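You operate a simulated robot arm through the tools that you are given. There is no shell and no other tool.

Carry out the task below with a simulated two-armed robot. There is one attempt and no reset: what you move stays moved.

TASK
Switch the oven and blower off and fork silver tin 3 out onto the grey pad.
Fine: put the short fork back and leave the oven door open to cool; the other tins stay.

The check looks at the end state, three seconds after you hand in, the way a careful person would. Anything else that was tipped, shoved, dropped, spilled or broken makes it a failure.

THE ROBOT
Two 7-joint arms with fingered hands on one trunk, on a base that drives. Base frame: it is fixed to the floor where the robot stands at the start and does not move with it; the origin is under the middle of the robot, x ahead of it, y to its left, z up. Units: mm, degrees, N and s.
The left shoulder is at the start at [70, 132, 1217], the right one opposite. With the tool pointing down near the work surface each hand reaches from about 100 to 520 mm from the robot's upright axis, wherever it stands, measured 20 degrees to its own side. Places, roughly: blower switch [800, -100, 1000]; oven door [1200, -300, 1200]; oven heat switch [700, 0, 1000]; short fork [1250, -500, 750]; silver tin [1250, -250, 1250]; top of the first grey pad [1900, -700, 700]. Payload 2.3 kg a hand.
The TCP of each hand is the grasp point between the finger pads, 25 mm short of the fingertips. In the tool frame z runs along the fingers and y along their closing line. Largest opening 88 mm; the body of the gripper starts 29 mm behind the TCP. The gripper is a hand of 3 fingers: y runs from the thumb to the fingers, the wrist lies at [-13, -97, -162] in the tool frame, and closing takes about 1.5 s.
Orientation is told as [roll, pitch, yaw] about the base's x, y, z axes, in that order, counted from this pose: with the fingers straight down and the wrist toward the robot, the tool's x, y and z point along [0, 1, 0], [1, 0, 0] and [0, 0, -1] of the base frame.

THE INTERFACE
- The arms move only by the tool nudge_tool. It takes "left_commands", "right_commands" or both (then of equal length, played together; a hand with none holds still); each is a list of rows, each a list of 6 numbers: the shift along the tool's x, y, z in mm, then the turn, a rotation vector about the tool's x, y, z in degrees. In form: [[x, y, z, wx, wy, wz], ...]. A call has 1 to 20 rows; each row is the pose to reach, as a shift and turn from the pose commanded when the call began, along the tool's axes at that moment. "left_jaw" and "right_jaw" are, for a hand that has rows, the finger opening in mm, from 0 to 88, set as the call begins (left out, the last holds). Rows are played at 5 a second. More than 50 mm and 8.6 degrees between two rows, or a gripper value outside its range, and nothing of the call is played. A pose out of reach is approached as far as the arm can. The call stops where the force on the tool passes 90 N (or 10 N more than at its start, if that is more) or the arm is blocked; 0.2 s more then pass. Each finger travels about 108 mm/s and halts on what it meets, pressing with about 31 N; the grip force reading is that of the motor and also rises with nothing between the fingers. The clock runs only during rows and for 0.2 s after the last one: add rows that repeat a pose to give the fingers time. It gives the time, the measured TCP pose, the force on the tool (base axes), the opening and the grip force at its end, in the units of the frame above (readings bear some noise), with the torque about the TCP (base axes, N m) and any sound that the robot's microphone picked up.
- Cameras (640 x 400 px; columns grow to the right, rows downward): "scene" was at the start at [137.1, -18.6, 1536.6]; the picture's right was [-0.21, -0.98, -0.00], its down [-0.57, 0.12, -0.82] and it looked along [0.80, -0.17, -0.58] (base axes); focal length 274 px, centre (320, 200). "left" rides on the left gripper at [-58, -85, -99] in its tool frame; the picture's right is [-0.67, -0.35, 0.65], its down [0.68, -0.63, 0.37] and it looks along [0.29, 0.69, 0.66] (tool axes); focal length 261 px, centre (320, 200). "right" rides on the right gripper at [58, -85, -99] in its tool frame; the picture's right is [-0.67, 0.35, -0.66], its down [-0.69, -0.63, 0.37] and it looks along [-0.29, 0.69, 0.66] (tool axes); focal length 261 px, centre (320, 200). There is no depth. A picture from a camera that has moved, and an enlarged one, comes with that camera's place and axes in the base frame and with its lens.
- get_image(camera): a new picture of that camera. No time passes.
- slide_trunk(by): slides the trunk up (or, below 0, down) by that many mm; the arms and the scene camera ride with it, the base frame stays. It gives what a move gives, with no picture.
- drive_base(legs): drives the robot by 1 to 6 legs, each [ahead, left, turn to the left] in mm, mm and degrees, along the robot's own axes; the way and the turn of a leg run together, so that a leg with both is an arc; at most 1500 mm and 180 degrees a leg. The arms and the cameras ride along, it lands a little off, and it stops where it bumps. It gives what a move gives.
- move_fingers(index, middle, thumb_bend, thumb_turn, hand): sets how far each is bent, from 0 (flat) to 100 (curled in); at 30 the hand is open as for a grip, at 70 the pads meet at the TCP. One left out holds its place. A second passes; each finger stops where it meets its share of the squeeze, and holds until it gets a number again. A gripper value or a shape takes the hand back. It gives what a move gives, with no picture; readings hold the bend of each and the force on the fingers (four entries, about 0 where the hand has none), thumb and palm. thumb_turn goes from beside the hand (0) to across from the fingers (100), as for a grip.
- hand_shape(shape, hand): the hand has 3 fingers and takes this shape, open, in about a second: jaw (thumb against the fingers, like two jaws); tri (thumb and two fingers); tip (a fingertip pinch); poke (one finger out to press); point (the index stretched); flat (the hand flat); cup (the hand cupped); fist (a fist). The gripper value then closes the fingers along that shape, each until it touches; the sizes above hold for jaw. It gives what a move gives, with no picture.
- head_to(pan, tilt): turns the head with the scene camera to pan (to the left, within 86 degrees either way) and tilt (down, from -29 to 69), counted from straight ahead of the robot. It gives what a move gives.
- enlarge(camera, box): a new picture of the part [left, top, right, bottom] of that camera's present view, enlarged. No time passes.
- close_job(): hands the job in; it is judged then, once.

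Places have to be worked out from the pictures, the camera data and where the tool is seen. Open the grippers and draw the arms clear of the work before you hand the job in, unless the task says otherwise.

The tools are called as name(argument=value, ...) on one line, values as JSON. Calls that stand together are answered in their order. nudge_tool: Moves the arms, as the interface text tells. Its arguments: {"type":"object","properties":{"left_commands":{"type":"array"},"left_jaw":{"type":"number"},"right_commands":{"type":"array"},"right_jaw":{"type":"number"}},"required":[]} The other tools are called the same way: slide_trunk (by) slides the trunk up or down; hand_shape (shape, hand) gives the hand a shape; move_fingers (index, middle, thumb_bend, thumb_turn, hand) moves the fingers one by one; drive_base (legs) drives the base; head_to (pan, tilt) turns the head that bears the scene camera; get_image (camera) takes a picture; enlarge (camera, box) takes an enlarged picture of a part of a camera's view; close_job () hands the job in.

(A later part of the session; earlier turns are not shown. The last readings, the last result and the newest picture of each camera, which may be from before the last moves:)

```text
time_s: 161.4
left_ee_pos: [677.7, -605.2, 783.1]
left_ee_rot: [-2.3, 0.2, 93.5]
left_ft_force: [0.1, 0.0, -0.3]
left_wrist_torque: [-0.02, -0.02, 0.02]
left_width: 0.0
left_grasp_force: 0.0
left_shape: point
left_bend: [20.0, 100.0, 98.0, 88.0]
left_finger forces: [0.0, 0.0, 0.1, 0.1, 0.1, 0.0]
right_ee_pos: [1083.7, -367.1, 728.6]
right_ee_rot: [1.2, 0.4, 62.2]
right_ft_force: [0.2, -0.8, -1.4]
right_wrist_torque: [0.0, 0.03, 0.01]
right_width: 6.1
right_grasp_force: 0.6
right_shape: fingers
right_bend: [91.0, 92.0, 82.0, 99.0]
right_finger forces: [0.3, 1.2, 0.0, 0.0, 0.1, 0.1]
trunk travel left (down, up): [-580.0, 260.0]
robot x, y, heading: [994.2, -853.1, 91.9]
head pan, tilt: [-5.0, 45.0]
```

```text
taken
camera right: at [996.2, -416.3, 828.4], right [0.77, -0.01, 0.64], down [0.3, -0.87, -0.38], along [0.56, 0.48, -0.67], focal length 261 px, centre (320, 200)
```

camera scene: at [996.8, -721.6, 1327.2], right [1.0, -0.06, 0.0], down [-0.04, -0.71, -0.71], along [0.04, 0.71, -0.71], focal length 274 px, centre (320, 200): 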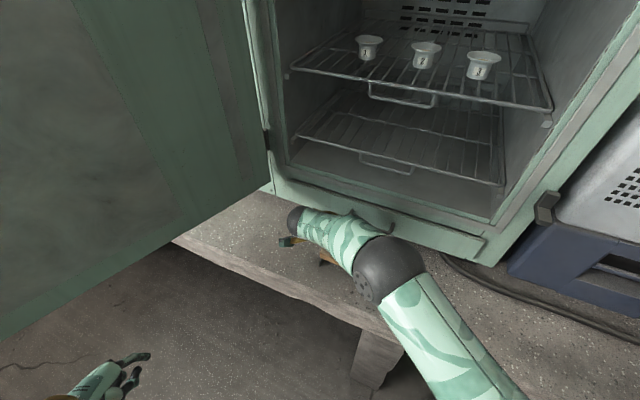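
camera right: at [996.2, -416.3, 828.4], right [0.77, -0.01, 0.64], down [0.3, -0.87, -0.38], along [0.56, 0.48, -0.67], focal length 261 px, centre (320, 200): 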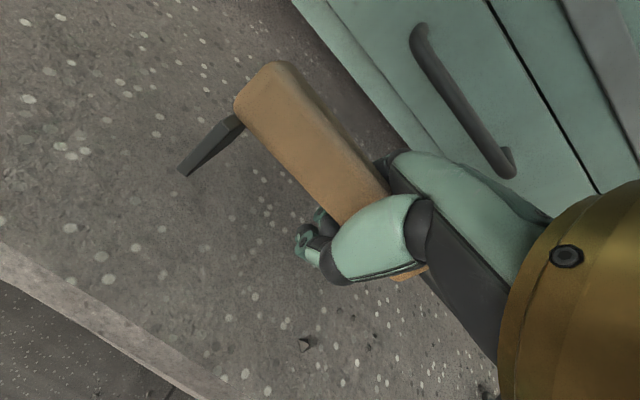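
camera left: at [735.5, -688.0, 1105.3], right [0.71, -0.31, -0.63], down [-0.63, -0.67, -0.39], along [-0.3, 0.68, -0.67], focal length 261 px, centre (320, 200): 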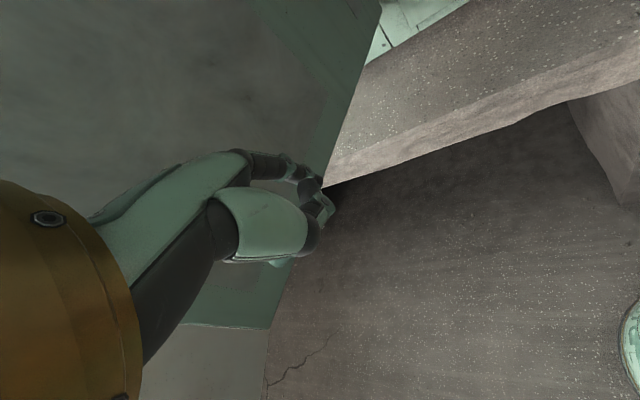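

The handle is drawn up again, but loosely. I tighten all fingers to press it against the palm.

move_fingers(hand="right", index=100, middle=100, thumb_bend=100)

get_image(camera="right")

```text
time_s: 162.4
left_ee_pos: [677.1, -604.1, 783.0]
left_ee_rot: [-2.2, 0.1, 93.5]
left_ft_force: [0.2, 0.1, 0.6]
left_wrist_torque: [0.0, 0.01, 0.01]
left_width: 0.0
left_grasp_force: 0.1
left_shape: point
left_bend: [20.0, 100.0, 98.0, 88.0]
left_finger forces: [0.0, 0.0, 0.0, 0.1, 0.0, 0.0]
right_ee_pos: [1083.5, -367.0, 728.1]
right_ee_rot: [1.3, 0.3, 62.2]
right_ft_force: [0.9, -0.9, -0.2]
right_wrist_torque: [0.04, 0.03, 0.04]
right_width: 17.5
right_grasp_force: 35.2
right_shape: fingers
right_bend: [97.0, 95.0, 90.0, 98.0]
right_finger forces: [30.5, 15.8, 0.0, 0.0, 2.5, 22.0]
trunk travel left (down, up): [-580.0, 260.0]
robot x, y, heading: [997.0, -853.4, 91.6]
head pan, tilt: [-5.0, 45.0]
```

```text
taken
camera right: at [996.1, -416.3, 828.4], right [0.77, -0.01, 0.64], down [0.3, -0.87, -0.38], along [0.56, 0.48, -0.67], focal length 261 px, centre (320, 200)
```

right: 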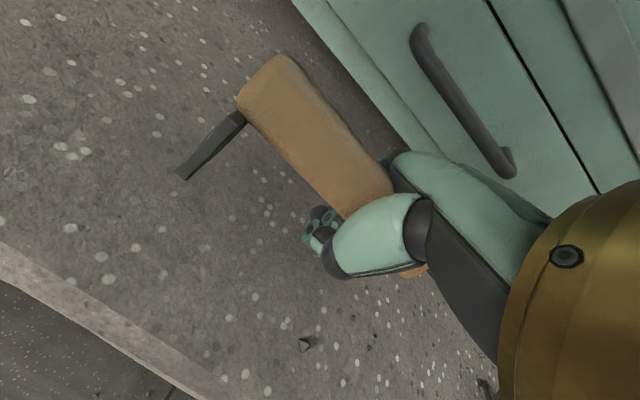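

Now it's a firm power grasp (index 30 N, middle 16 N, palm 22 N). I lift it, draw it back from the oven and look at the fork's pose.

nudge_tool(right_commands=[[0, 0, -15, 0, 0, 0], [0, 0, -35, 0, 0, 0], [-10, -30, -55, 0, 0, 0], [-25, -60, -70, 0, 0, 0], [-40, -90, -85, 0, 0, 0], [-55, -118, -95, 0, 0, 0], [-70, -140, -105, 0, 0, 0], [-70, -140, -105, 0, 0, 0]])

get_image(camera="right")

get_image(camera="scene")

```text
time_s: 164.2
left_ee_pos: [677.9, -604.7, 784.7]
left_ee_rot: [-2.1, 0.1, 93.5]
left_ft_force: [0.0, 0.2, -0.3]
left_wrist_torque: [-0.04, -0.01, 0.0]
left_width: 0.0
left_grasp_force: 0.0
left_shape: point
left_bend: [20.0, 100.0, 98.0, 88.0]
left_finger forces: [0.1, 0.0, 0.0, 0.0, 0.1, 0.1]
right_ee_pos: [1083.8, -525.0, 831.9]
right_ee_rot: [1.3, 0.3, 62.3]
right_ft_force: [-0.4, -0.6, -1.9]
right_wrist_torque: [0.02, 0.08, -0.01]
right_width: 17.5
right_grasp_force: 35.5
right_shape: fingers
right_bend: [97.0, 95.0, 90.0, 98.0]
right_finger forces: [29.1, 16.2, 0.1, 0.0, 2.6, 24.0]
trunk travel left (down, up): [-580.0, 260.0]
robot x, y, heading: [990.1, -853.9, 91.8]
head pan, tilt: [-5.0, 45.0]
```

```text
taken
camera right: at [995.9, -573.8, 932.4], right [0.77, -0.01, 0.64], down [0.31, -0.87, -0.38], along [0.56, 0.49, -0.67], focal length 261 px, centre (320, 200)
```

right: 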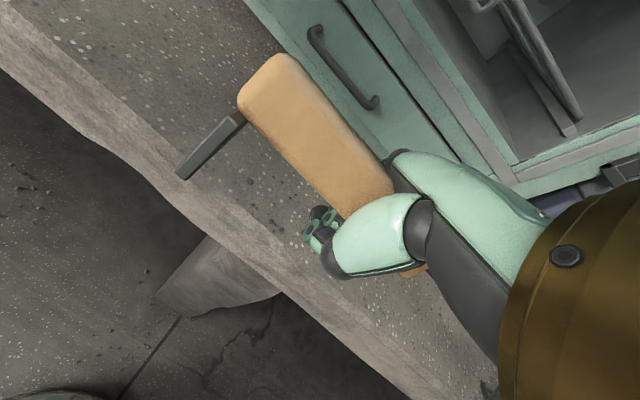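

```text
taken
camera scene: at [996.8, -720.7, 1327.1], right [1.0, -0.06, 0.0], down [-0.04, -0.71, -0.71], along [0.04, 0.71, -0.71], focal length 274 px, centre (320, 200)
```

scene: 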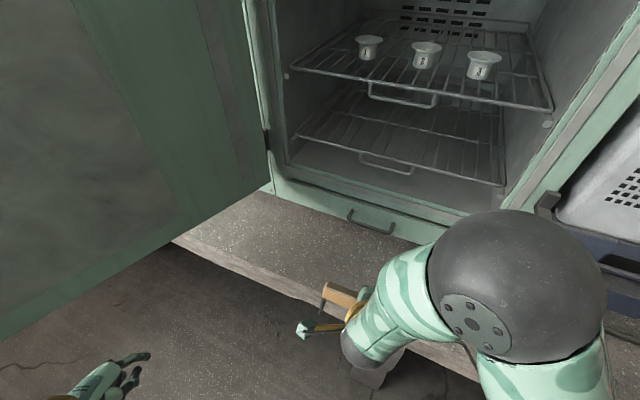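

The fork holds firmly. I raise the trunk 220 mm, back up 130 mm and swing the fork to point into the oven as before.

slide_trunk(by=220)

drive_base(legs=[[-112, 65.6, 0]])

nudge_tool(right_commands=[[-4.6, 8, 0, 0, 0, -8.2], [-9.2, 16, 0, 0, 0, -16.4], [-13.8, 24, 0, 0, 0, -24.6], [-18.4, 32, 0, 0, 0, -32.8], [-23, 40, 0, 0, 0, -41], [-27.6, 48, 0, 0, 0, -49.2], [-32.2, 56, 0, 0, 0, -57.4], [-36.8, 64, 0, 0, 0, -65.6], [-41.4, 72, 0, 0, 0, -73.8], [-46, 80, 0, 0, 0, -82], [-51, 88, 0, 0, 0, -90], [-51, 88, 0, 0, 0, -90]])

get_image(camera="scene")

get_image(camera="right")

```text
time_s: 166.5
left_ee_pos: [678.5, -606.0, 1003.9]
left_ee_rot: [-2.2, 0.0, 93.5]
left_ft_force: [0.3, -0.1, 0.1]
left_wrist_torque: [0.0, -0.04, 0.01]
left_width: 0.0
left_grasp_force: 0.0
left_shape: point
left_bend: [20.0, 100.0, 98.0, 88.0]
left_finger forces: [0.0, 0.1, 0.0, 0.0, 0.0, 0.0]
right_ee_pos: [1085.1, -524.3, 1053.6]
right_ee_rot: [1.3, 0.3, 62.2]
right_ft_force: [0.2, -0.4, -1.4]
right_wrist_torque: [0.03, 0.06, -0.03]
right_width: 17.3
right_grasp_force: 35.3
right_shape: fingers
right_bend: [97.0, 95.0, 90.0, 98.0]
right_finger forces: [29.0, 16.2, 0.0, 0.1, 2.7, 24.0]
trunk travel left (down, up): [-800.0, 40.0]
robot x, y, heading: [992.6, -847.5, 91.7]
head pan, tilt: [-5.0, 45.0]
```

```text
time_s: 167.8
left_ee_pos: [617.6, -718.7, 1003.6]
left_ee_rot: [-2.1, 0.1, 93.5]
left_ft_force: [0.5, 0.3, -0.2]
left_wrist_torque: [0.0, 0.0, -0.02]
left_width: 0.2
left_grasp_force: 0.0
left_shape: point
left_bend: [20.0, 100.0, 98.0, 88.0]
left_finger forces: [0.1, 0.1, 0.0, 0.1, 0.0, 0.0]
right_ee_pos: [1023.5, -636.7, 1051.8]
right_ee_rot: [1.2, 0.5, 62.2]
right_ft_force: [0.9, -0.5, -1.7]
right_wrist_torque: [0.03, 0.08, -0.03]
right_width: 17.7
right_grasp_force: 36.4
right_shape: fingers
right_bend: [97.0, 95.0, 90.0, 98.0]
right_finger forces: [28.9, 16.1, 0.0, 0.1, 2.6, 24.0]
trunk travel left (down, up): [-800.0, 40.0]
robot x, y, heading: [934.8, -967.2, 92.0]
head pan, tilt: [-5.0, 45.0]
```

```text
time_s: 170.4
left_ee_pos: [617.1, -720.6, 1004.0]
left_ee_rot: [-2.1, 0.0, 93.6]
left_ft_force: [-0.3, 0.1, -0.4]
left_wrist_torque: [0.01, 0.01, -0.03]
left_width: 0.2
left_grasp_force: 0.0
left_shape: point
left_bend: [20.0, 100.0, 98.0, 88.0]
left_finger forces: [0.0, 0.0, 0.0, 0.0, 0.0, 0.0]
right_ee_pos: [1110.2, -585.4, 1051.4]
right_ee_rot: [0.3, -1.3, 152.3]
right_ft_force: [-0.3, -0.1, -1.8]
right_wrist_torque: [-0.07, 0.04, 0.0]
right_width: 17.6
right_grasp_force: 34.2
right_shape: fingers
right_bend: [97.0, 95.0, 90.0, 98.0]
right_finger forces: [27.3, 15.9, 0.0, 0.0, 2.8, 22.0]
trunk travel left (down, up): [-800.0, 40.0]
robot x, y, heading: [931.3, -967.3, 91.9]
head pan, tilt: [-5.0, 45.0]
```

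```text
taken
camera scene: at [936.3, -836.2, 1547.1], right [1.0, -0.06, 0.0], down [-0.04, -0.71, -0.71], along [0.04, 0.71, -0.71], focal length 274 px, centre (320, 200)
```

scene: 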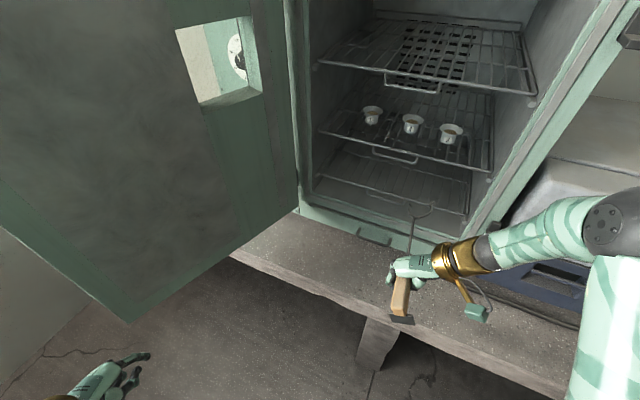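

```text
taken
camera right: at [1160.3, -677.1, 1147.7], right [0.02, 0.75, 0.66], down [0.87, 0.32, -0.38], along [-0.5, 0.58, -0.65], focal length 261 px, centre (320, 200)
```

right: 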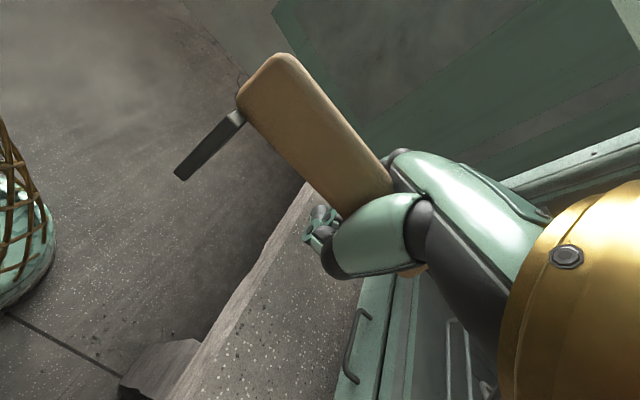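

Now I enlarge to read the fork's attitude in this grip: the C's two tips, its base and the handle.

enlarge(camera="scene", box=[370, 180, 460, 250])

enlarge(camera="scene", box=[350, 190, 470, 330])

enlarge(camera="right", box=[380, 240, 540, 400])

```text
5.71 times, centred on (415, 215) of scene
camera zoom: at [936.3, -836.2, 1547.1], right [1.0, -0.06, 0.0], down [-0.04, -0.71, -0.71], along [0.04, 0.71, -0.71], focal length 1563 px, centre (-223, 114)
```

zoom: 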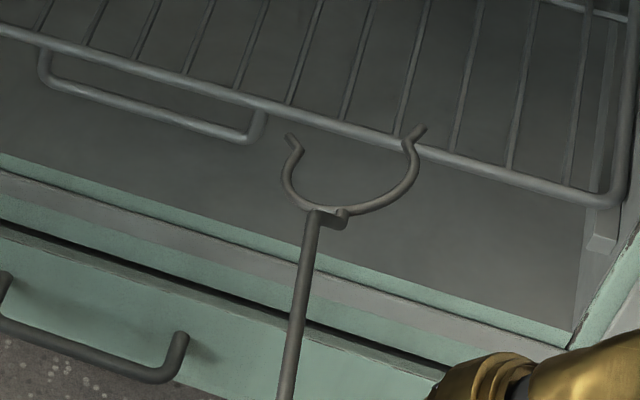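

```text
2.86 times, centred on (410, 260) of scene
camera zoom: at [936.3, -836.2, 1547.1], right [1.0, -0.06, 0.0], down [-0.04, -0.71, -0.71], along [0.04, 0.71, -0.71], focal length 781 px, centre (63, 29)
```

zoom: 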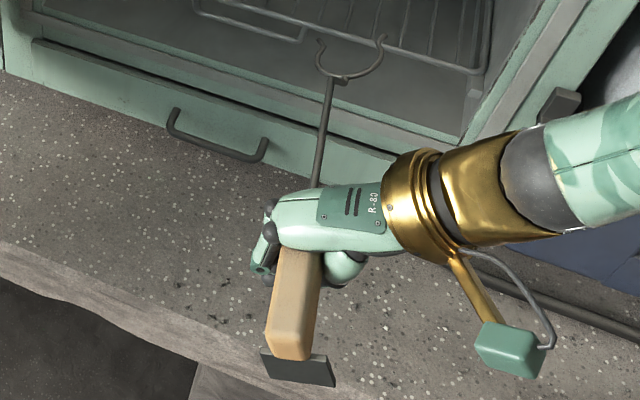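

```text
2.50 times, centred on (460, 320) of right
camera zoom: at [1160.3, -677.1, 1147.7], right [0.02, 0.75, 0.66], down [0.87, 0.32, -0.38], along [-0.5, 0.58, -0.65], focal length 652 px, centre (-30, -100)
```

zoom: 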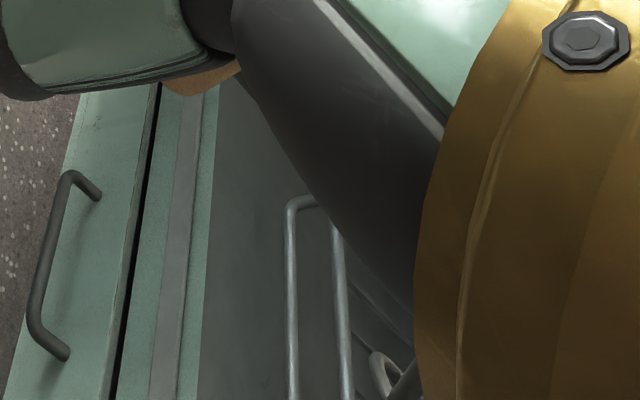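

In this grip the fork is rolled about 24° left-side-down and yawed 4.6°. I turn the hand to level the C and look again.

nudge_tool(right_commands=[[0, 0, 0, -6, 0, 1.2], [0, 0, 0, -12, 0, 2.3], [0, 0, 0, -18, 0, 3.5], [0, 0, 0, -24, 0, 4.6], [0, 0, 0, -24, 0, 4.6]])

enlarge(camera="scene", box=[370, 180, 460, 250])

get_image(camera="scene")

get_image(camera="right")

```text
time_s: 171.6
left_ee_pos: [615.7, -719.8, 1003.3]
left_ee_rot: [-2.3, 0.0, 93.5]
left_ft_force: [0.6, 0.3, -1.2]
left_wrist_torque: [-0.01, 0.01, 0.0]
left_width: 0.0
left_grasp_force: 0.1
left_shape: point
left_bend: [20.0, 100.0, 98.0, 88.0]
left_finger forces: [0.0, 0.1, 0.0, 0.1, 0.1, 0.0]
right_ee_pos: [1109.4, -584.9, 1052.2]
right_ee_rot: [1.6, -25.3, 147.1]
right_ft_force: [-0.6, 0.1, -1.5]
right_wrist_torque: [-0.06, 0.08, -0.01]
right_width: 17.7
right_grasp_force: 34.3
right_shape: fingers
right_bend: [97.0, 96.0, 90.0, 98.0]
right_finger forces: [27.2, 15.0, 0.0, 0.1, 3.2, 22.9]
trunk travel left (down, up): [-800.0, 40.0]
robot x, y, heading: [931.1, -965.2, 91.7]
head pan, tilt: [-5.0, 45.0]
```

```text
5.71 times, centred on (415, 215) of scene
camera zoom: at [935.7, -835.8, 1547.1], right [1.0, -0.06, 0.0], down [-0.04, -0.71, -0.71], along [0.04, 0.71, -0.71], focal length 1563 px, centre (-223, 114)
```

zoom: 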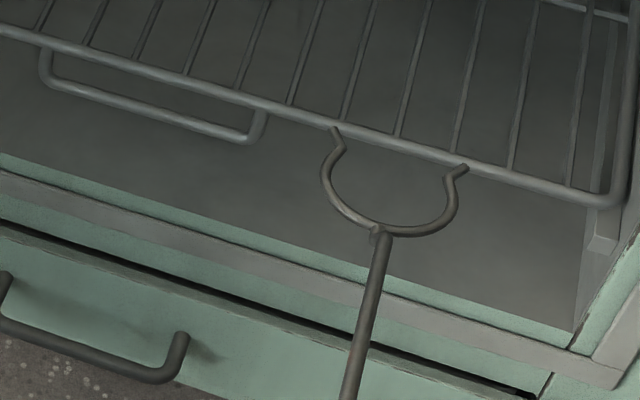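

```text
taken
camera scene: at [935.7, -835.8, 1547.1], right [1.0, -0.06, 0.0], down [-0.04, -0.71, -0.71], along [0.04, 0.71, -0.71], focal length 274 px, centre (320, 200)
```

scene: 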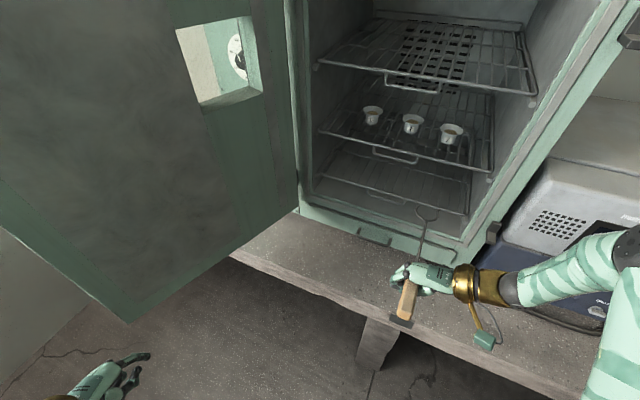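

```text
taken
camera right: at [1180.4, -696.8, 1104.2], right [0.34, 0.6, 0.73], down [0.71, 0.35, -0.62], along [-0.62, 0.72, -0.31], focal length 261 px, centre (320, 200)
```

right: 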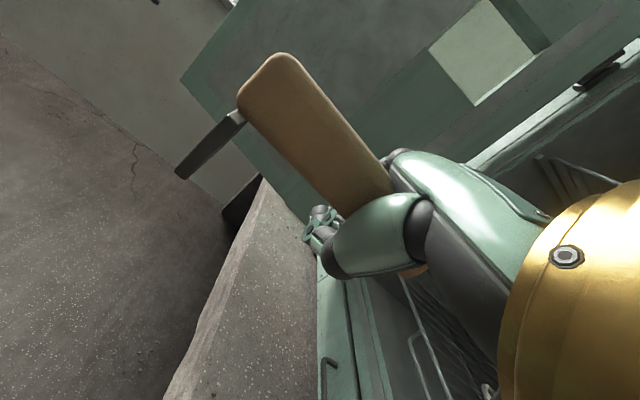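

The C is now level and fully visible. I check its height with the right camera.

enlarge(camera="right", box=[380, 260, 520, 400])

enlarge(camera="scene", box=[340, 80, 480, 180])

```text
2.86 times, centred on (450, 330) of right
camera zoom: at [1180.4, -696.8, 1104.2], right [0.34, 0.6, 0.73], down [0.71, 0.35, -0.62], along [-0.62, 0.72, -0.31], focal length 745 px, centre (-51, -171)
```

zoom: 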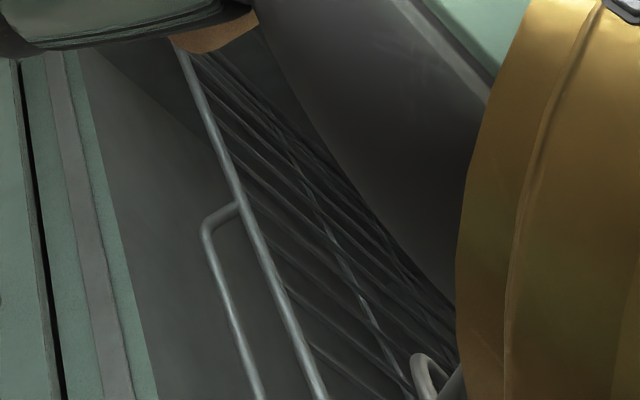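

```text
4.00 times, centred on (410, 130) of scene
camera zoom: at [935.7, -835.8, 1547.1], right [1.0, -0.06, 0.0], down [-0.04, -0.71, -0.71], along [0.04, 0.71, -0.71], focal length 1094 px, centre (-40, 480)
```

zoom: 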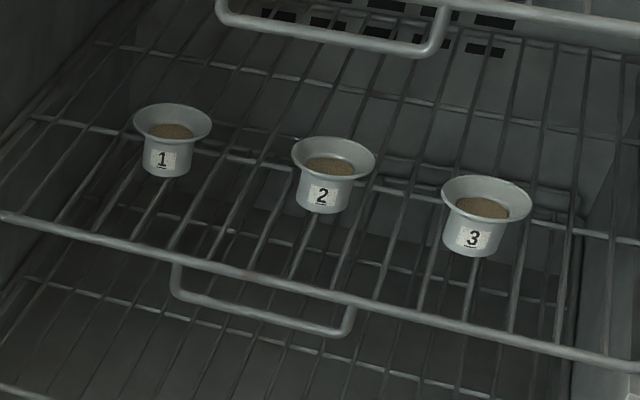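

The C is at z≈1036, i.e. 16 mm below the TCP. Tin 3 is at about (1263, 461). I raise the fork 100 mm and shift it 5 mm left, still outside the oven.

nudge_tool(right_commands=[[0.8, 11.9, -22.3, 0, 0, 0], [1.6, 23.9, -44.6, 0, 0, 0], [2.4, 35.8, -66.8, 0, 0, 0], [3.2, 47.7, -89.1, 0, 0, 0], [3.2, 47.7, -89.1, 0, 0, 0]])

get_image(camera="scene")

enlarge(camera="scene", box=[370, 110, 480, 200])

```text
time_s: 172.8
left_ee_pos: [616.6, -720.5, 1004.4]
left_ee_rot: [-2.0, 0.2, 93.6]
left_ft_force: [-0.9, 0.6, 0.1]
left_wrist_torque: [0.02, -0.01, 0.01]
left_width: 0.0
left_grasp_force: 0.0
left_shape: point
left_bend: [20.0, 100.0, 98.0, 88.0]
left_finger forces: [0.0, 0.1, 0.0, 0.0, 0.1, 0.0]
right_ee_pos: [1104.8, -584.1, 1153.0]
right_ee_rot: [1.6, -25.4, 147.1]
right_ft_force: [-0.2, 0.0, -0.9]
right_wrist_torque: [-0.07, 0.03, 0.0]
right_width: 17.3
right_grasp_force: 33.8
right_shape: fingers
right_bend: [97.0, 96.0, 90.0, 98.0]
right_finger forces: [27.0, 14.9, 0.0, 0.0, 3.2, 23.2]
trunk travel left (down, up): [-800.0, 40.0]
robot x, y, heading: [932.8, -966.8, 91.6]
head pan, tilt: [-5.0, 45.0]
```

```text
taken
camera scene: at [935.9, -835.6, 1547.1], right [1.0, -0.06, 0.0], down [-0.04, -0.71, -0.71], along [0.04, 0.71, -0.71], focal length 274 px, centre (320, 200)
```

scene: 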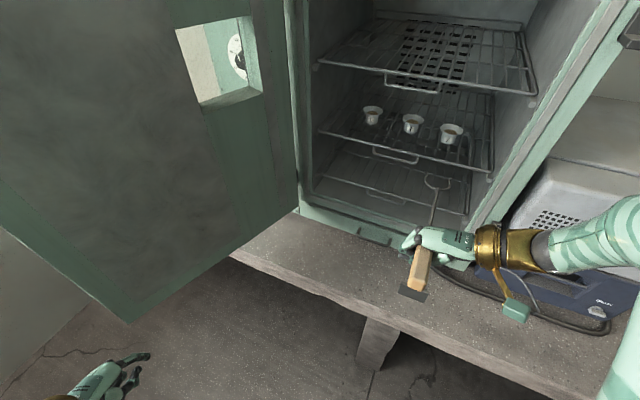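

```text
4.44 times, centred on (425, 155) of scene
camera zoom: at [935.9, -835.6, 1547.1], right [1.0, -0.06, 0.0], down [-0.04, -0.71, -0.71], along [0.04, 0.71, -0.71], focal length 1216 px, centre (-147, 400)
```

zoom: 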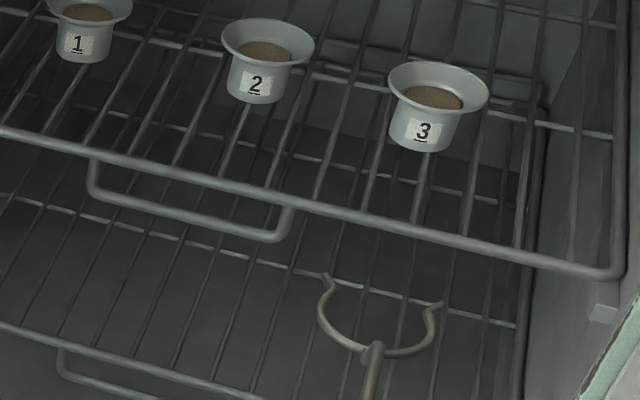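

The view of the C is clear and it lines up with tin 3 within 2 mm. I drive the base 115 mm straight toward the oven.

drive_base(legs=[[99.4, -57.8, 0]])

enlarge(camera="scene", box=[370, 110, 480, 200])

```text
time_s: 174.0
left_ee_pos: [669.7, -624.0, 1002.9]
left_ee_rot: [-2.4, -0.1, 93.5]
left_ft_force: [-0.3, -0.1, 0.7]
left_wrist_torque: [-0.02, 0.01, 0.0]
left_width: 0.2
left_grasp_force: 0.0
left_shape: point
left_bend: [20.0, 100.0, 98.0, 88.0]
left_finger forces: [0.1, 0.0, 0.0, 0.0, 0.0, 0.1]
right_ee_pos: [1156.5, -487.4, 1154.4]
right_ee_rot: [1.3, -25.3, 147.2]
right_ft_force: [-0.9, -0.7, -1.2]
right_wrist_torque: [-0.05, 0.04, -0.02]
right_width: 17.7
right_grasp_force: 33.8
right_shape: fingers
right_bend: [97.0, 96.0, 90.0, 98.0]
right_finger forces: [26.9, 14.9, 0.1, 0.0, 3.2, 23.2]
trunk travel left (down, up): [-800.0, 40.0]
robot x, y, heading: [984.3, -868.1, 91.6]
head pan, tilt: [-5.0, 45.0]
```

```text
4.44 times, centred on (425, 155) of scene
camera zoom: at [987.3, -740.2, 1547.5], right [1.0, -0.06, 0.0], down [-0.04, -0.7, -0.71], along [0.04, 0.71, -0.71], focal length 1216 px, centre (-147, 400)
```

zoom: 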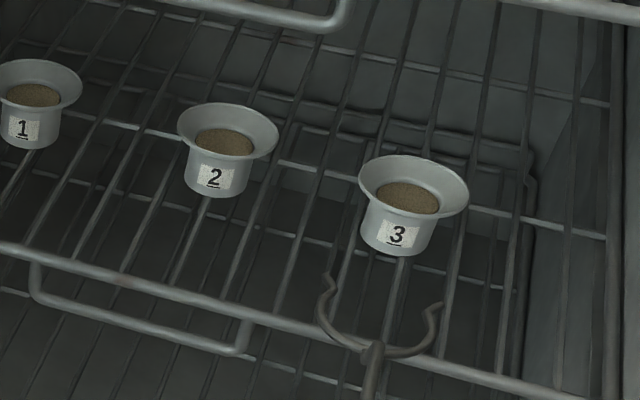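

The C now hovers over the rack front, aligned with tin 3 (tin ~95 mm ahead). I advance 55 mm with the arm.

nudge_tool(right_commands=[[-14, 0.8, 0, 0, 0, 0], [-28, 1.6, 0.1, 0, 0, 0], [-42, 2.4, 0.1, 0, 0, 0], [-55, 3.2, 0.2, 0, 0, 0], [-55, 3.2, 0.2, 0, 0, 0]])

enlarge(camera="scene", box=[390, 120, 480, 200])

```text
time_s: 175.2
left_ee_pos: [671.2, -621.0, 1003.6]
left_ee_rot: [-2.3, 0.0, 93.5]
left_ft_force: [-1.0, -0.6, 0.3]
left_wrist_torque: [0.01, 0.0, 0.02]
left_width: 0.0
left_grasp_force: 0.1
left_shape: point
left_bend: [20.0, 100.0, 98.0, 88.0]
left_finger forces: [0.0, 0.0, 0.0, 0.0, 0.0, 0.1]
right_ee_pos: [1184.9, -435.7, 1151.9]
right_ee_rot: [1.4, -25.2, 147.1]
right_ft_force: [0.8, 1.0, -1.3]
right_wrist_torque: [-0.04, 0.03, -0.01]
right_width: 17.6
right_grasp_force: 34.5
right_shape: fingers
right_bend: [97.0, 96.0, 90.0, 98.0]
right_finger forces: [26.9, 14.9, 0.0, 0.0, 3.2, 23.3]
trunk travel left (down, up): [-800.0, 40.0]
robot x, y, heading: [988.8, -868.7, 91.7]
head pan, tilt: [-5.0, 45.0]
```

```text
5.00 times, centred on (435, 160) of scene
camera zoom: at [989.6, -736.3, 1547.2], right [1.0, -0.06, 0.0], down [-0.04, -0.71, -0.71], along [0.04, 0.71, -0.71], focal length 1368 px, centre (-255, 400)
```

zoom: 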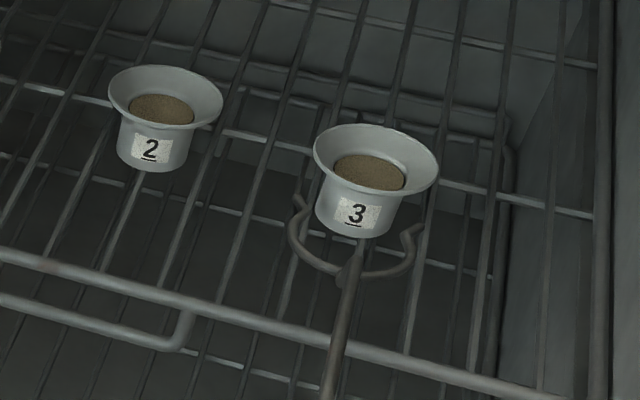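

Very good alignment: the C straddles tin 3 centrally. I advance the remaining 41 mm.

nudge_tool(right_commands=[[-10, 0.8, 0.1, 0, 0, 0], [-20, 1.6, 0.2, 0, 0, 0], [-30, 2.4, 0.3, 0, 0, 0], [-41, 3.3, 0.5, 0, 0, 0], [-41, 3.3, 0.5, 0, 0, 0]])

enlarge(camera="scene", box=[390, 120, 480, 200])

```text
time_s: 176.4
left_ee_pos: [670.3, -620.7, 1002.6]
left_ee_rot: [-2.1, 0.1, 93.5]
left_ft_force: [-0.6, 0.4, 0.1]
left_wrist_torque: [-0.01, -0.01, 0.03]
left_width: 0.0
left_grasp_force: 0.1
left_shape: point
left_bend: [20.0, 100.0, 98.0, 88.0]
left_finger forces: [0.0, 0.0, 0.0, 0.0, 0.1, 0.0]
right_ee_pos: [1205.3, -398.7, 1151.8]
right_ee_rot: [1.6, -25.3, 147.2]
right_ft_force: [0.6, -0.1, -1.2]
right_wrist_torque: [-0.06, 0.05, 0.02]
right_width: 17.3
right_grasp_force: 34.5
right_shape: fingers
right_bend: [97.0, 96.0, 90.0, 98.0]
right_finger forces: [26.9, 14.8, 0.0, 0.0, 3.3, 23.4]
trunk travel left (down, up): [-800.0, 40.0]
robot x, y, heading: [986.0, -869.4, 91.8]
head pan, tilt: [-5.0, 45.0]
```

```text
5.00 times, centred on (435, 160) of scene
camera zoom: at [989.9, -735.8, 1547.1], right [1.0, -0.06, 0.0], down [-0.04, -0.71, -0.71], along [0.04, 0.71, -0.71], focal length 1368 px, centre (-255, 400)
```

zoom: 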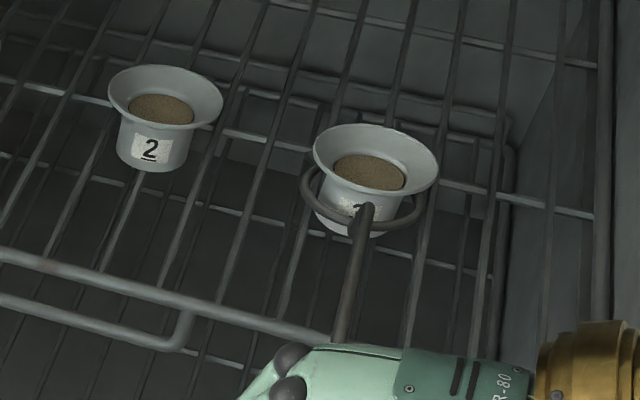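

The ring surrounds tin 3 nicely and the tin hasn't moved. I lift slowly by 30 mm, watching the reading.

nudge_tool(right_commands=[[0.2, 2.2, -4.6, 0, 0, 0], [0.3, 4.3, -9.1, 0, 0, 0], [0.4, 6.5, -13.7, 0, 0, 0], [0.6, 8.6, -18.2, 0, 0, 0], [0.7, 10.8, -22.8, 0, 0, 0], [0.9, 13, -27.4, 0, 0, 0], [0.9, 13, -27.4, 0, 0, 0]])

enlarge(camera="scene", box=[390, 120, 480, 200])

get_image(camera="right")

```text
time_s: 178.0
left_ee_pos: [670.3, -620.3, 1003.8]
left_ee_rot: [-2.1, 0.1, 93.5]
left_ft_force: [-0.6, 0.3, 0.3]
left_wrist_torque: [0.02, -0.02, -0.04]
left_width: 0.0
left_grasp_force: 0.1
left_shape: point
left_bend: [20.0, 100.0, 98.0, 88.0]
left_finger forces: [0.0, 0.1, 0.1, 0.0, 0.1, 0.0]
right_ee_pos: [1204.0, -400.0, 1181.7]
right_ee_rot: [1.6, -25.4, 147.1]
right_ft_force: [0.2, -1.1, -2.1]
right_wrist_torque: [-0.12, 0.12, 0.01]
right_width: 17.5
right_grasp_force: 34.9
right_shape: fingers
right_bend: [97.0, 96.0, 90.0, 98.0]
right_finger forces: [26.7, 16.0, 0.0, 0.0, 3.5, 24.1]
trunk travel left (down, up): [-800.0, 40.0]
robot x, y, heading: [985.5, -866.7, 91.8]
head pan, tilt: [-5.0, 45.0]
```

```text
5.00 times, centred on (435, 160) of scene
camera zoom: at [990.1, -735.4, 1547.1], right [1.0, -0.06, 0.0], down [-0.04, -0.71, -0.71], along [0.04, 0.71, -0.71], focal length 1368 px, centre (-255, 400)
```

zoom: 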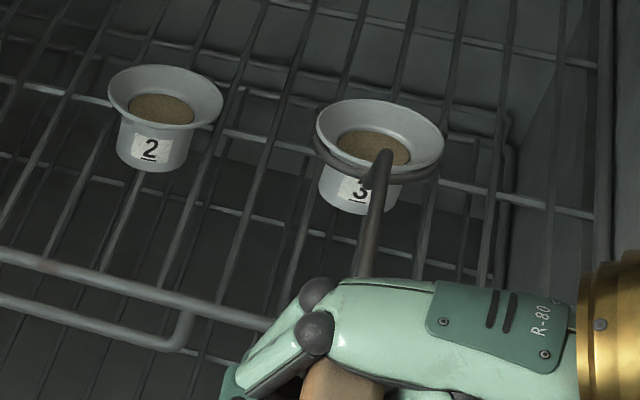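

```text
taken
camera right: at [1276.4, -510.4, 1236.0], right [0.34, 0.6, 0.72], down [0.71, 0.35, -0.62], along [-0.62, 0.72, -0.31], focal length 261 px, centre (320, 200)
```

right: 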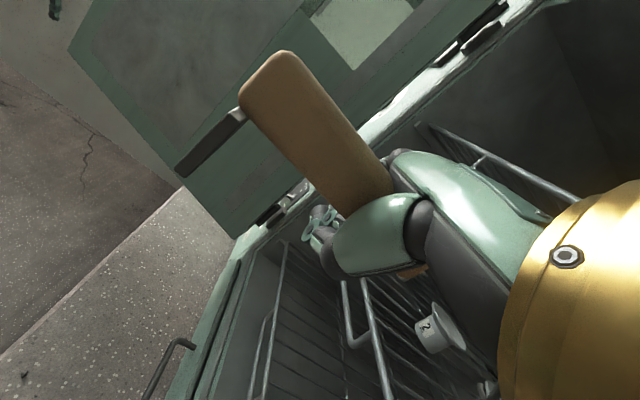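

Tin 3 is lifted: its rim sits in the ring and the grip shows no slip. I raise 12 mm more and then withdraw it gently from the oven.

nudge_tool(right_commands=[[0.1, 1.7, -3.6, 0, 0, 0], [0.2, 3.5, -7.3, 0, 0, 0], [0.3, 5.2, -10.9, 0, 0, 0], [0.3, 5.2, -10.9, 0, 0, 0]])

nudge_tool(right_commands=[[6, -0.4, 0, 0, 0, 0], [13, -0.8, -0.1, 0, 0, 0], [20, -1.3, -0.1, 0, 0, 0], [28, -1.8, -0.2, 0, 0, 0], [36, -2.3, -0.2, 0, 0, 0], [44, -2.9, -0.3, 0, 0, 0], [52, -3.4, -0.3, 0, 0, 0], [60, -3.9, -0.4, 0, 0, 0], [68, -4.4, -0.4, 0, 0, 0], [76, -4.9, -0.5, 0, 0, 0], [84, -5.5, -0.5, 0, 0, 0], [90, -5.8, -0.5, 0, 0, 0], [94, -6, -0.6, 0, 0, 0], [96, -6.2, -0.6, 0, 0, 0], [96, -6.2, -0.6, 0, 0, 0]])

get_image(camera="scene")

enlarge(camera="scene", box=[380, 120, 490, 220])

```text
time_s: 179.0
left_ee_pos: [669.5, -620.7, 1004.1]
left_ee_rot: [-2.1, 0.1, 93.5]
left_ft_force: [-0.4, 0.5, 0.2]
left_wrist_torque: [0.03, 0.01, 0.0]
left_width: 0.0
left_grasp_force: 0.0
left_shape: point
left_bend: [20.0, 100.0, 98.0, 88.0]
left_finger forces: [0.0, 0.1, 0.0, 0.1, 0.0, 0.0]
right_ee_pos: [1203.7, -399.0, 1193.7]
right_ee_rot: [1.6, -25.3, 147.1]
right_ft_force: [-0.5, -0.5, -1.3]
right_wrist_torque: [-0.16, 0.11, 0.01]
right_width: 17.8
right_grasp_force: 34.9
right_shape: fingers
right_bend: [97.0, 96.0, 90.0, 98.0]
right_finger forces: [26.8, 16.0, 0.0, 0.1, 3.4, 24.0]
trunk travel left (down, up): [-800.0, 40.0]
robot x, y, heading: [984.5, -868.8, 91.9]
head pan, tilt: [-5.0, 45.0]
```

```text
time_s: 182.2
left_ee_pos: [670.7, -620.3, 1002.9]
left_ee_rot: [-2.1, 0.1, 93.5]
left_ft_force: [-0.7, 0.0, -0.4]
left_wrist_torque: [-0.05, -0.01, 0.0]
left_width: 0.0
left_grasp_force: 0.1
left_shape: point
left_bend: [20.0, 100.0, 98.0, 88.0]
left_finger forces: [0.1, 0.1, 0.0, 0.0, 0.0, 0.1]
right_ee_pos: [1157.9, -483.2, 1194.3]
right_ee_rot: [1.5, -25.3, 147.1]
right_ft_force: [0.0, 0.5, -2.0]
right_wrist_torque: [-0.16, 0.16, 0.01]
right_width: 17.7
right_grasp_force: 34.8
right_shape: fingers
right_bend: [97.0, 96.0, 90.0, 98.0]
right_finger forces: [26.6, 15.9, 0.1, 0.0, 3.5, 24.3]
trunk travel left (down, up): [-800.0, 40.0]
robot x, y, heading: [985.9, -865.8, 91.9]
head pan, tilt: [-5.0, 45.0]
```

```text
taken
camera scene: at [990.0, -735.5, 1547.1], right [1.0, -0.06, 0.0], down [-0.04, -0.71, -0.71], along [0.04, 0.71, -0.71], focal length 274 px, centre (320, 200)
```

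scene: 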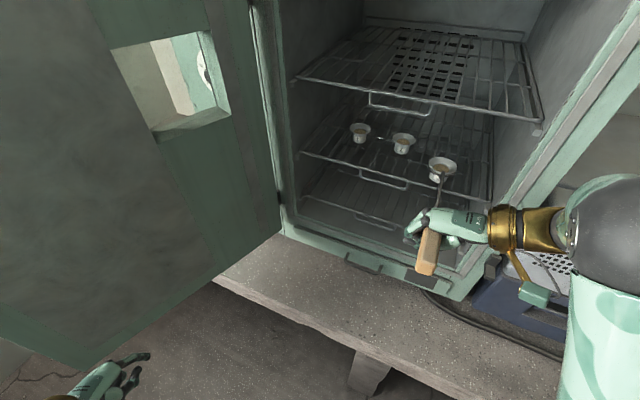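

```text
4.00 times, centred on (435, 170) of scene
camera zoom: at [990.0, -735.5, 1547.1], right [1.0, -0.06, 0.0], down [-0.04, -0.71, -0.71], along [0.04, 0.71, -0.71], focal length 1094 px, centre (-140, 320)
```

zoom: 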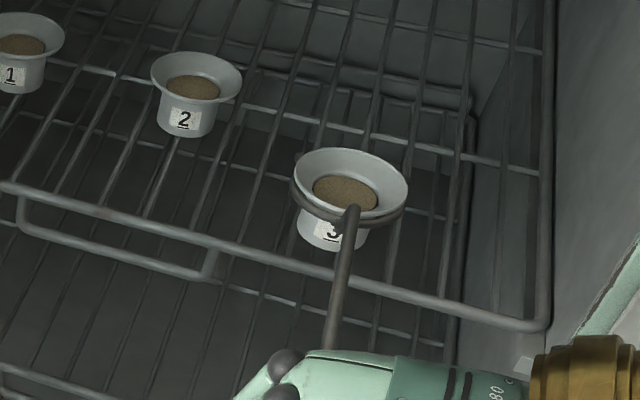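

Tin 3 rides securely in the fork. I back the base 200 mm straight away from the oven.

drive_base(legs=[[-172, 101.5, 0]])

get_image(camera="scene")

enlarge(camera="scene", box=[380, 120, 490, 220])

```text
time_s: 183.8
left_ee_pos: [575.1, -792.3, 1004.0]
left_ee_rot: [-2.0, 0.2, 93.6]
left_ft_force: [0.3, 0.4, -0.8]
left_wrist_torque: [-0.01, 0.0, 0.01]
left_width: 0.1
left_grasp_force: 0.0
left_shape: point
left_bend: [20.0, 100.0, 98.0, 88.0]
left_finger forces: [0.0, 0.1, 0.0, 0.1, 0.1, 0.0]
right_ee_pos: [1065.1, -654.0, 1193.5]
right_ee_rot: [1.8, -25.2, 147.1]
right_ft_force: [0.0, -0.5, -1.6]
right_wrist_torque: [-0.18, 0.13, -0.01]
right_width: 17.7
right_grasp_force: 35.5
right_shape: fingers
right_bend: [97.0, 96.0, 90.0, 98.0]
right_finger forces: [26.7, 15.9, 0.1, 0.0, 3.5, 24.2]
trunk travel left (down, up): [-800.0, 40.0]
robot x, y, heading: [889.1, -1043.6, 91.8]
head pan, tilt: [-5.0, 45.0]
```

```text
taken
camera scene: at [896.4, -905.6, 1546.7], right [1.0, -0.05, 0.0], down [-0.04, -0.71, -0.7], along [0.04, 0.7, -0.71], focal length 274 px, centre (320, 200)
```

scene: 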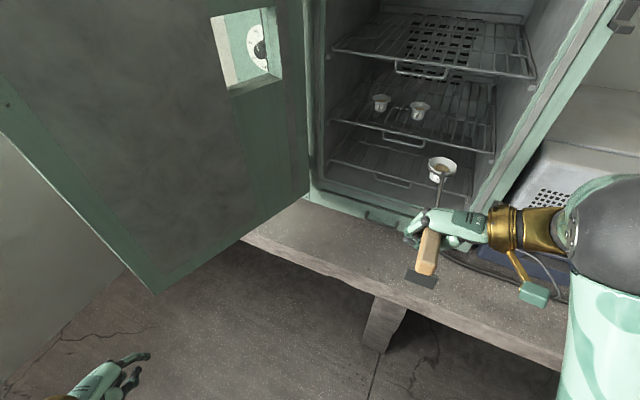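

```text
4.00 times, centred on (435, 170) of scene
camera zoom: at [896.4, -905.6, 1546.7], right [1.0, -0.05, 0.0], down [-0.04, -0.71, -0.7], along [0.04, 0.7, -0.71], focal length 1094 px, centre (-140, 320)
```

zoom: 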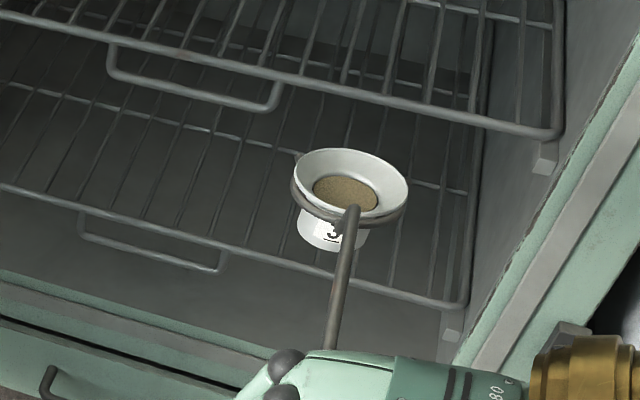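

The tin is out in the open. I drive sideways along the bench toward the grey grid pad, in moderate legs.

drive_base(legs=[[-101, -172.5, 0]])

enlarge(camera="scene", box=[380, 120, 490, 220])

```text
time_s: 185.4
left_ee_pos: [745.4, -889.2, 1002.2]
left_ee_rot: [-2.3, 0.2, 93.6]
left_ft_force: [-0.6, -0.3, 0.3]
left_wrist_torque: [0.01, 0.0, 0.01]
left_width: 0.0
left_grasp_force: 0.1
left_shape: point
left_bend: [20.0, 100.0, 98.0, 88.0]
left_finger forces: [0.0, 0.1, 0.0, 0.0, 0.0, 0.0]
right_ee_pos: [1233.4, -750.8, 1194.2]
right_ee_rot: [1.5, -25.0, 147.2]
right_ft_force: [0.3, 0.8, -1.2]
right_wrist_torque: [-0.16, 0.07, 0.0]
right_width: 17.5
right_grasp_force: 35.2
right_shape: fingers
right_bend: [97.0, 95.0, 90.0, 98.0]
right_finger forces: [26.5, 15.9, 0.0, 0.0, 3.5, 24.2]
trunk travel left (down, up): [-800.0, 40.0]
robot x, y, heading: [1064.1, -1132.6, 91.9]
head pan, tilt: [-5.0, 45.0]
```

```text
4.00 times, centred on (435, 170) of scene
camera zoom: at [1064.0, -1002.5, 1546.9], right [1.0, -0.05, 0.0], down [-0.04, -0.71, -0.71], along [0.04, 0.7, -0.71], focal length 1094 px, centre (-140, 320)
```

zoom: 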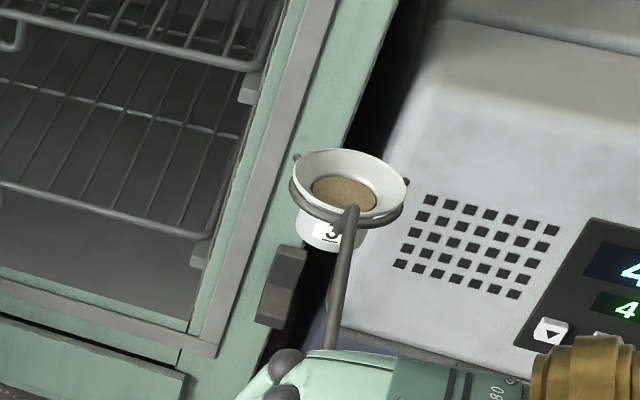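

The tin rides steadily. I continue another 500 mm along the bench.

drive_base(legs=[[-127, -215, 0], [-127, -215, 0]])

get_image(camera="scene")

enlarge(camera="scene", box=[380, 120, 490, 220])

```text
time_s: 188.7
left_ee_pos: [1188.4, -1127.4, 1002.7]
left_ee_rot: [-2.4, 0.1, 93.5]
left_ft_force: [-0.4, -0.6, 0.4]
left_wrist_torque: [-0.01, 0.0, -0.02]
left_width: 0.0
left_grasp_force: 0.0
left_shape: point
left_bend: [20.0, 100.0, 98.0, 88.0]
left_finger forces: [0.1, 0.1, 0.0, 0.0, 0.0, 0.0]
right_ee_pos: [1675.6, -990.7, 1193.7]
right_ee_rot: [1.7, -25.1, 147.0]
right_ft_force: [-0.2, 1.1, -2.0]
right_wrist_torque: [-0.18, 0.12, 0.02]
right_width: 17.4
right_grasp_force: 35.1
right_shape: fingers
right_bend: [97.0, 95.0, 90.0, 98.0]
right_finger forces: [26.5, 15.7, 0.0, 0.0, 3.4, 24.2]
trunk travel left (down, up): [-800.0, 40.0]
robot x, y, heading: [1506.5, -1373.7, 91.6]
head pan, tilt: [-5.0, 45.0]
```

```text
taken
camera scene: at [1506.1, -1241.9, 1546.9], right [1.0, -0.06, 0.0], down [-0.04, -0.71, -0.71], along [0.04, 0.7, -0.71], focal length 274 px, centre (320, 200)
```

scene: 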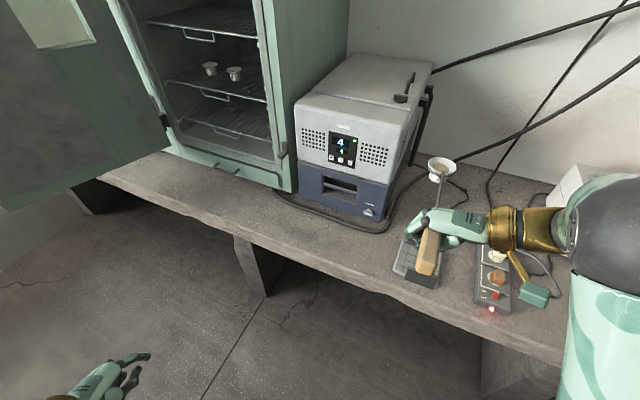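

```text
4.00 times, centred on (435, 170) of scene
camera zoom: at [1506.1, -1241.9, 1546.9], right [1.0, -0.06, 0.0], down [-0.04, -0.71, -0.71], along [0.04, 0.7, -0.71], focal length 1094 px, centre (-140, 320)
```

zoom: 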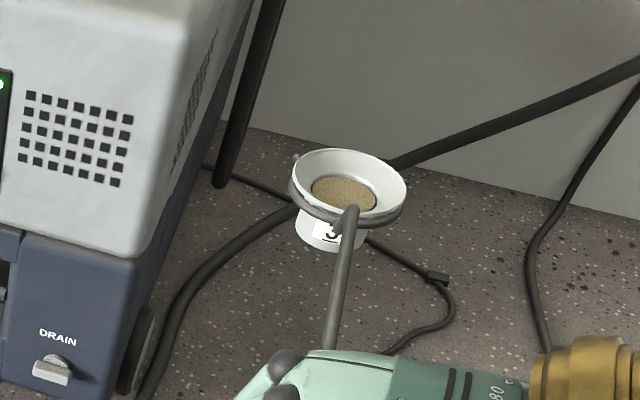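

The pad lies partly hidden beneath the hand. I enlarge that area to find its centre.

enlarge(camera="scene", box=[360, 200, 540, 330])

get_image(camera="right")

```text
3.08 times, centred on (450, 265) of scene
camera zoom: at [1506.1, -1241.9, 1546.9], right [1.0, -0.06, 0.0], down [-0.04, -0.71, -0.71], along [0.04, 0.7, -0.71], focal length 842 px, centre (-80, 0)
```

zoom: 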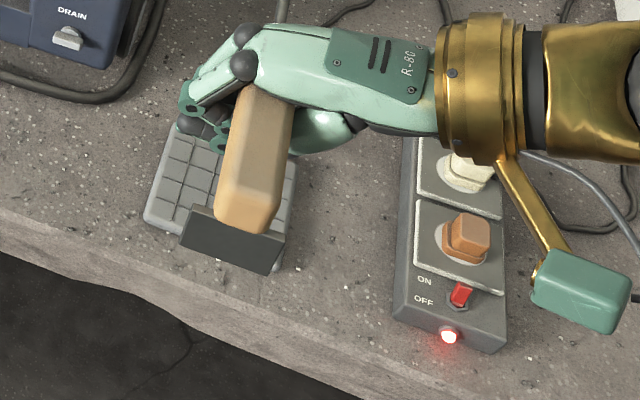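

```text
taken
camera right: at [1746.9, -1101.7, 1248.5], right [0.34, 0.6, 0.72], down [0.71, 0.35, -0.62], along [-0.62, 0.72, -0.31], focal length 261 px, centre (320, 200)
```

right: 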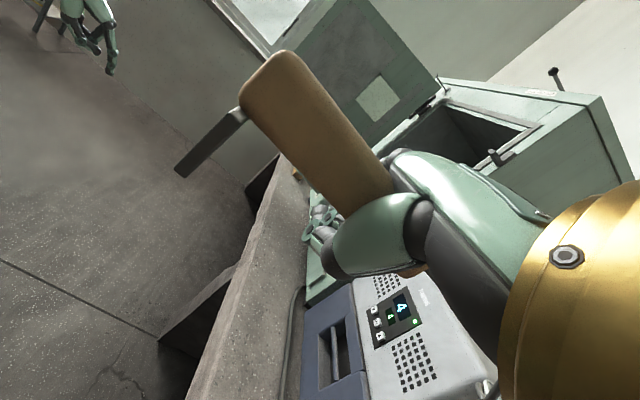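

The pad spans about s 1938–2079, n 180–351, so its centre is near (2008, 265); the power strip begins at s≈2182. I drive 48 mm right and 94 mm forward so the tin comes above the pad's centre.

drive_base(legs=[[57.1, -88.8, 0]])

slide_trunk(by=-250)

get_image(camera="scene")

get_image(camera="right")

```text
time_s: 189.8
left_ee_pos: [1272.6, -1071.3, 1002.9]
left_ee_rot: [-2.4, 0.1, 93.6]
left_ft_force: [-0.2, 0.6, 0.9]
left_wrist_torque: [0.0, -0.03, -0.01]
left_width: 0.0
left_grasp_force: 0.0
left_shape: point
left_bend: [20.0, 100.0, 98.0, 88.0]
left_finger forces: [0.0, 0.0, 0.0, 0.0, 0.0, 0.0]
right_ee_pos: [1760.0, -934.9, 1196.8]
right_ee_rot: [1.3, -25.1, 147.2]
right_ft_force: [-1.3, -0.5, -1.9]
right_wrist_torque: [-0.14, 0.1, 0.03]
right_width: 17.5
right_grasp_force: 34.6
right_shape: fingers
right_bend: [97.0, 95.0, 90.0, 98.0]
right_finger forces: [26.5, 15.7, 0.1, 0.0, 3.7, 24.3]
trunk travel left (down, up): [-800.0, 40.0]
robot x, y, heading: [1592.5, -1315.6, 91.6]
head pan, tilt: [-5.0, 45.0]
```

```text
time_s: 192.4
left_ee_pos: [1276.2, -1069.1, 754.4]
left_ee_rot: [-2.0, 0.2, 93.5]
left_ft_force: [-0.4, 0.0, 0.3]
left_wrist_torque: [-0.02, 0.01, 0.01]
left_width: 0.3
left_grasp_force: 0.1
left_shape: point
left_bend: [20.0, 100.0, 98.0, 88.0]
left_finger forces: [0.1, 0.0, 0.0, 0.0, 0.0, 0.1]
right_ee_pos: [1764.5, -931.4, 944.6]
right_ee_rot: [1.6, -25.3, 147.2]
right_ft_force: [0.6, -0.2, -1.8]
right_wrist_torque: [-0.16, 0.11, 0.0]
right_width: 17.5
right_grasp_force: 34.5
right_shape: fingers
right_bend: [97.0, 95.0, 90.0, 98.0]
right_finger forces: [26.5, 15.6, 0.1, 0.0, 3.6, 24.3]
trunk travel left (down, up): [-550.0, 290.0]
robot x, y, heading: [1593.0, -1318.7, 91.8]
head pan, tilt: [-5.0, 45.0]
```

```text
taken
camera scene: at [1595.6, -1184.5, 1297.1], right [1.0, -0.06, 0.0], down [-0.04, -0.71, -0.71], along [0.04, 0.71, -0.71], focal length 274 px, centre (320, 200)
```

scene: 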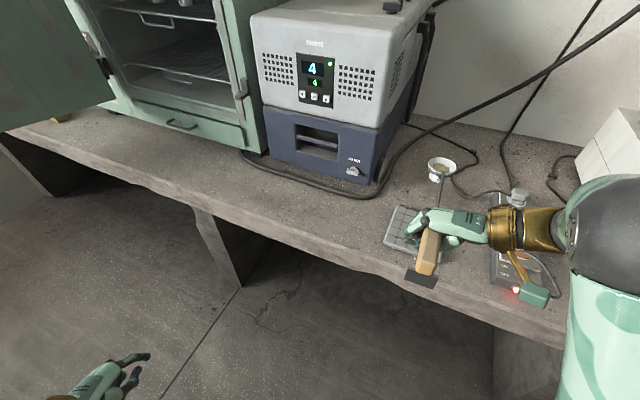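

```text
taken
camera right: at [1835.6, -1043.8, 998.3], right [0.34, 0.6, 0.72], down [0.71, 0.35, -0.62], along [-0.62, 0.72, -0.31], focal length 261 px, centre (320, 200)
```

right: 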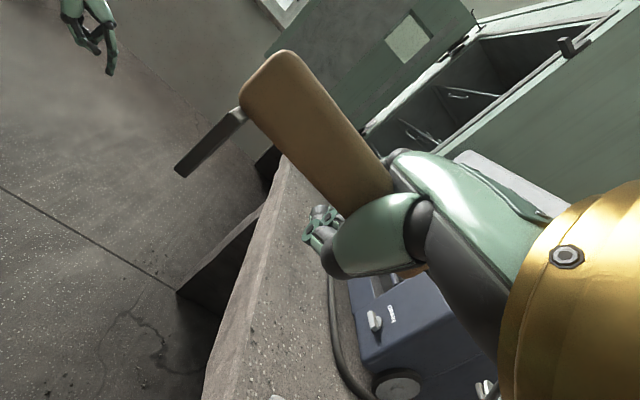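

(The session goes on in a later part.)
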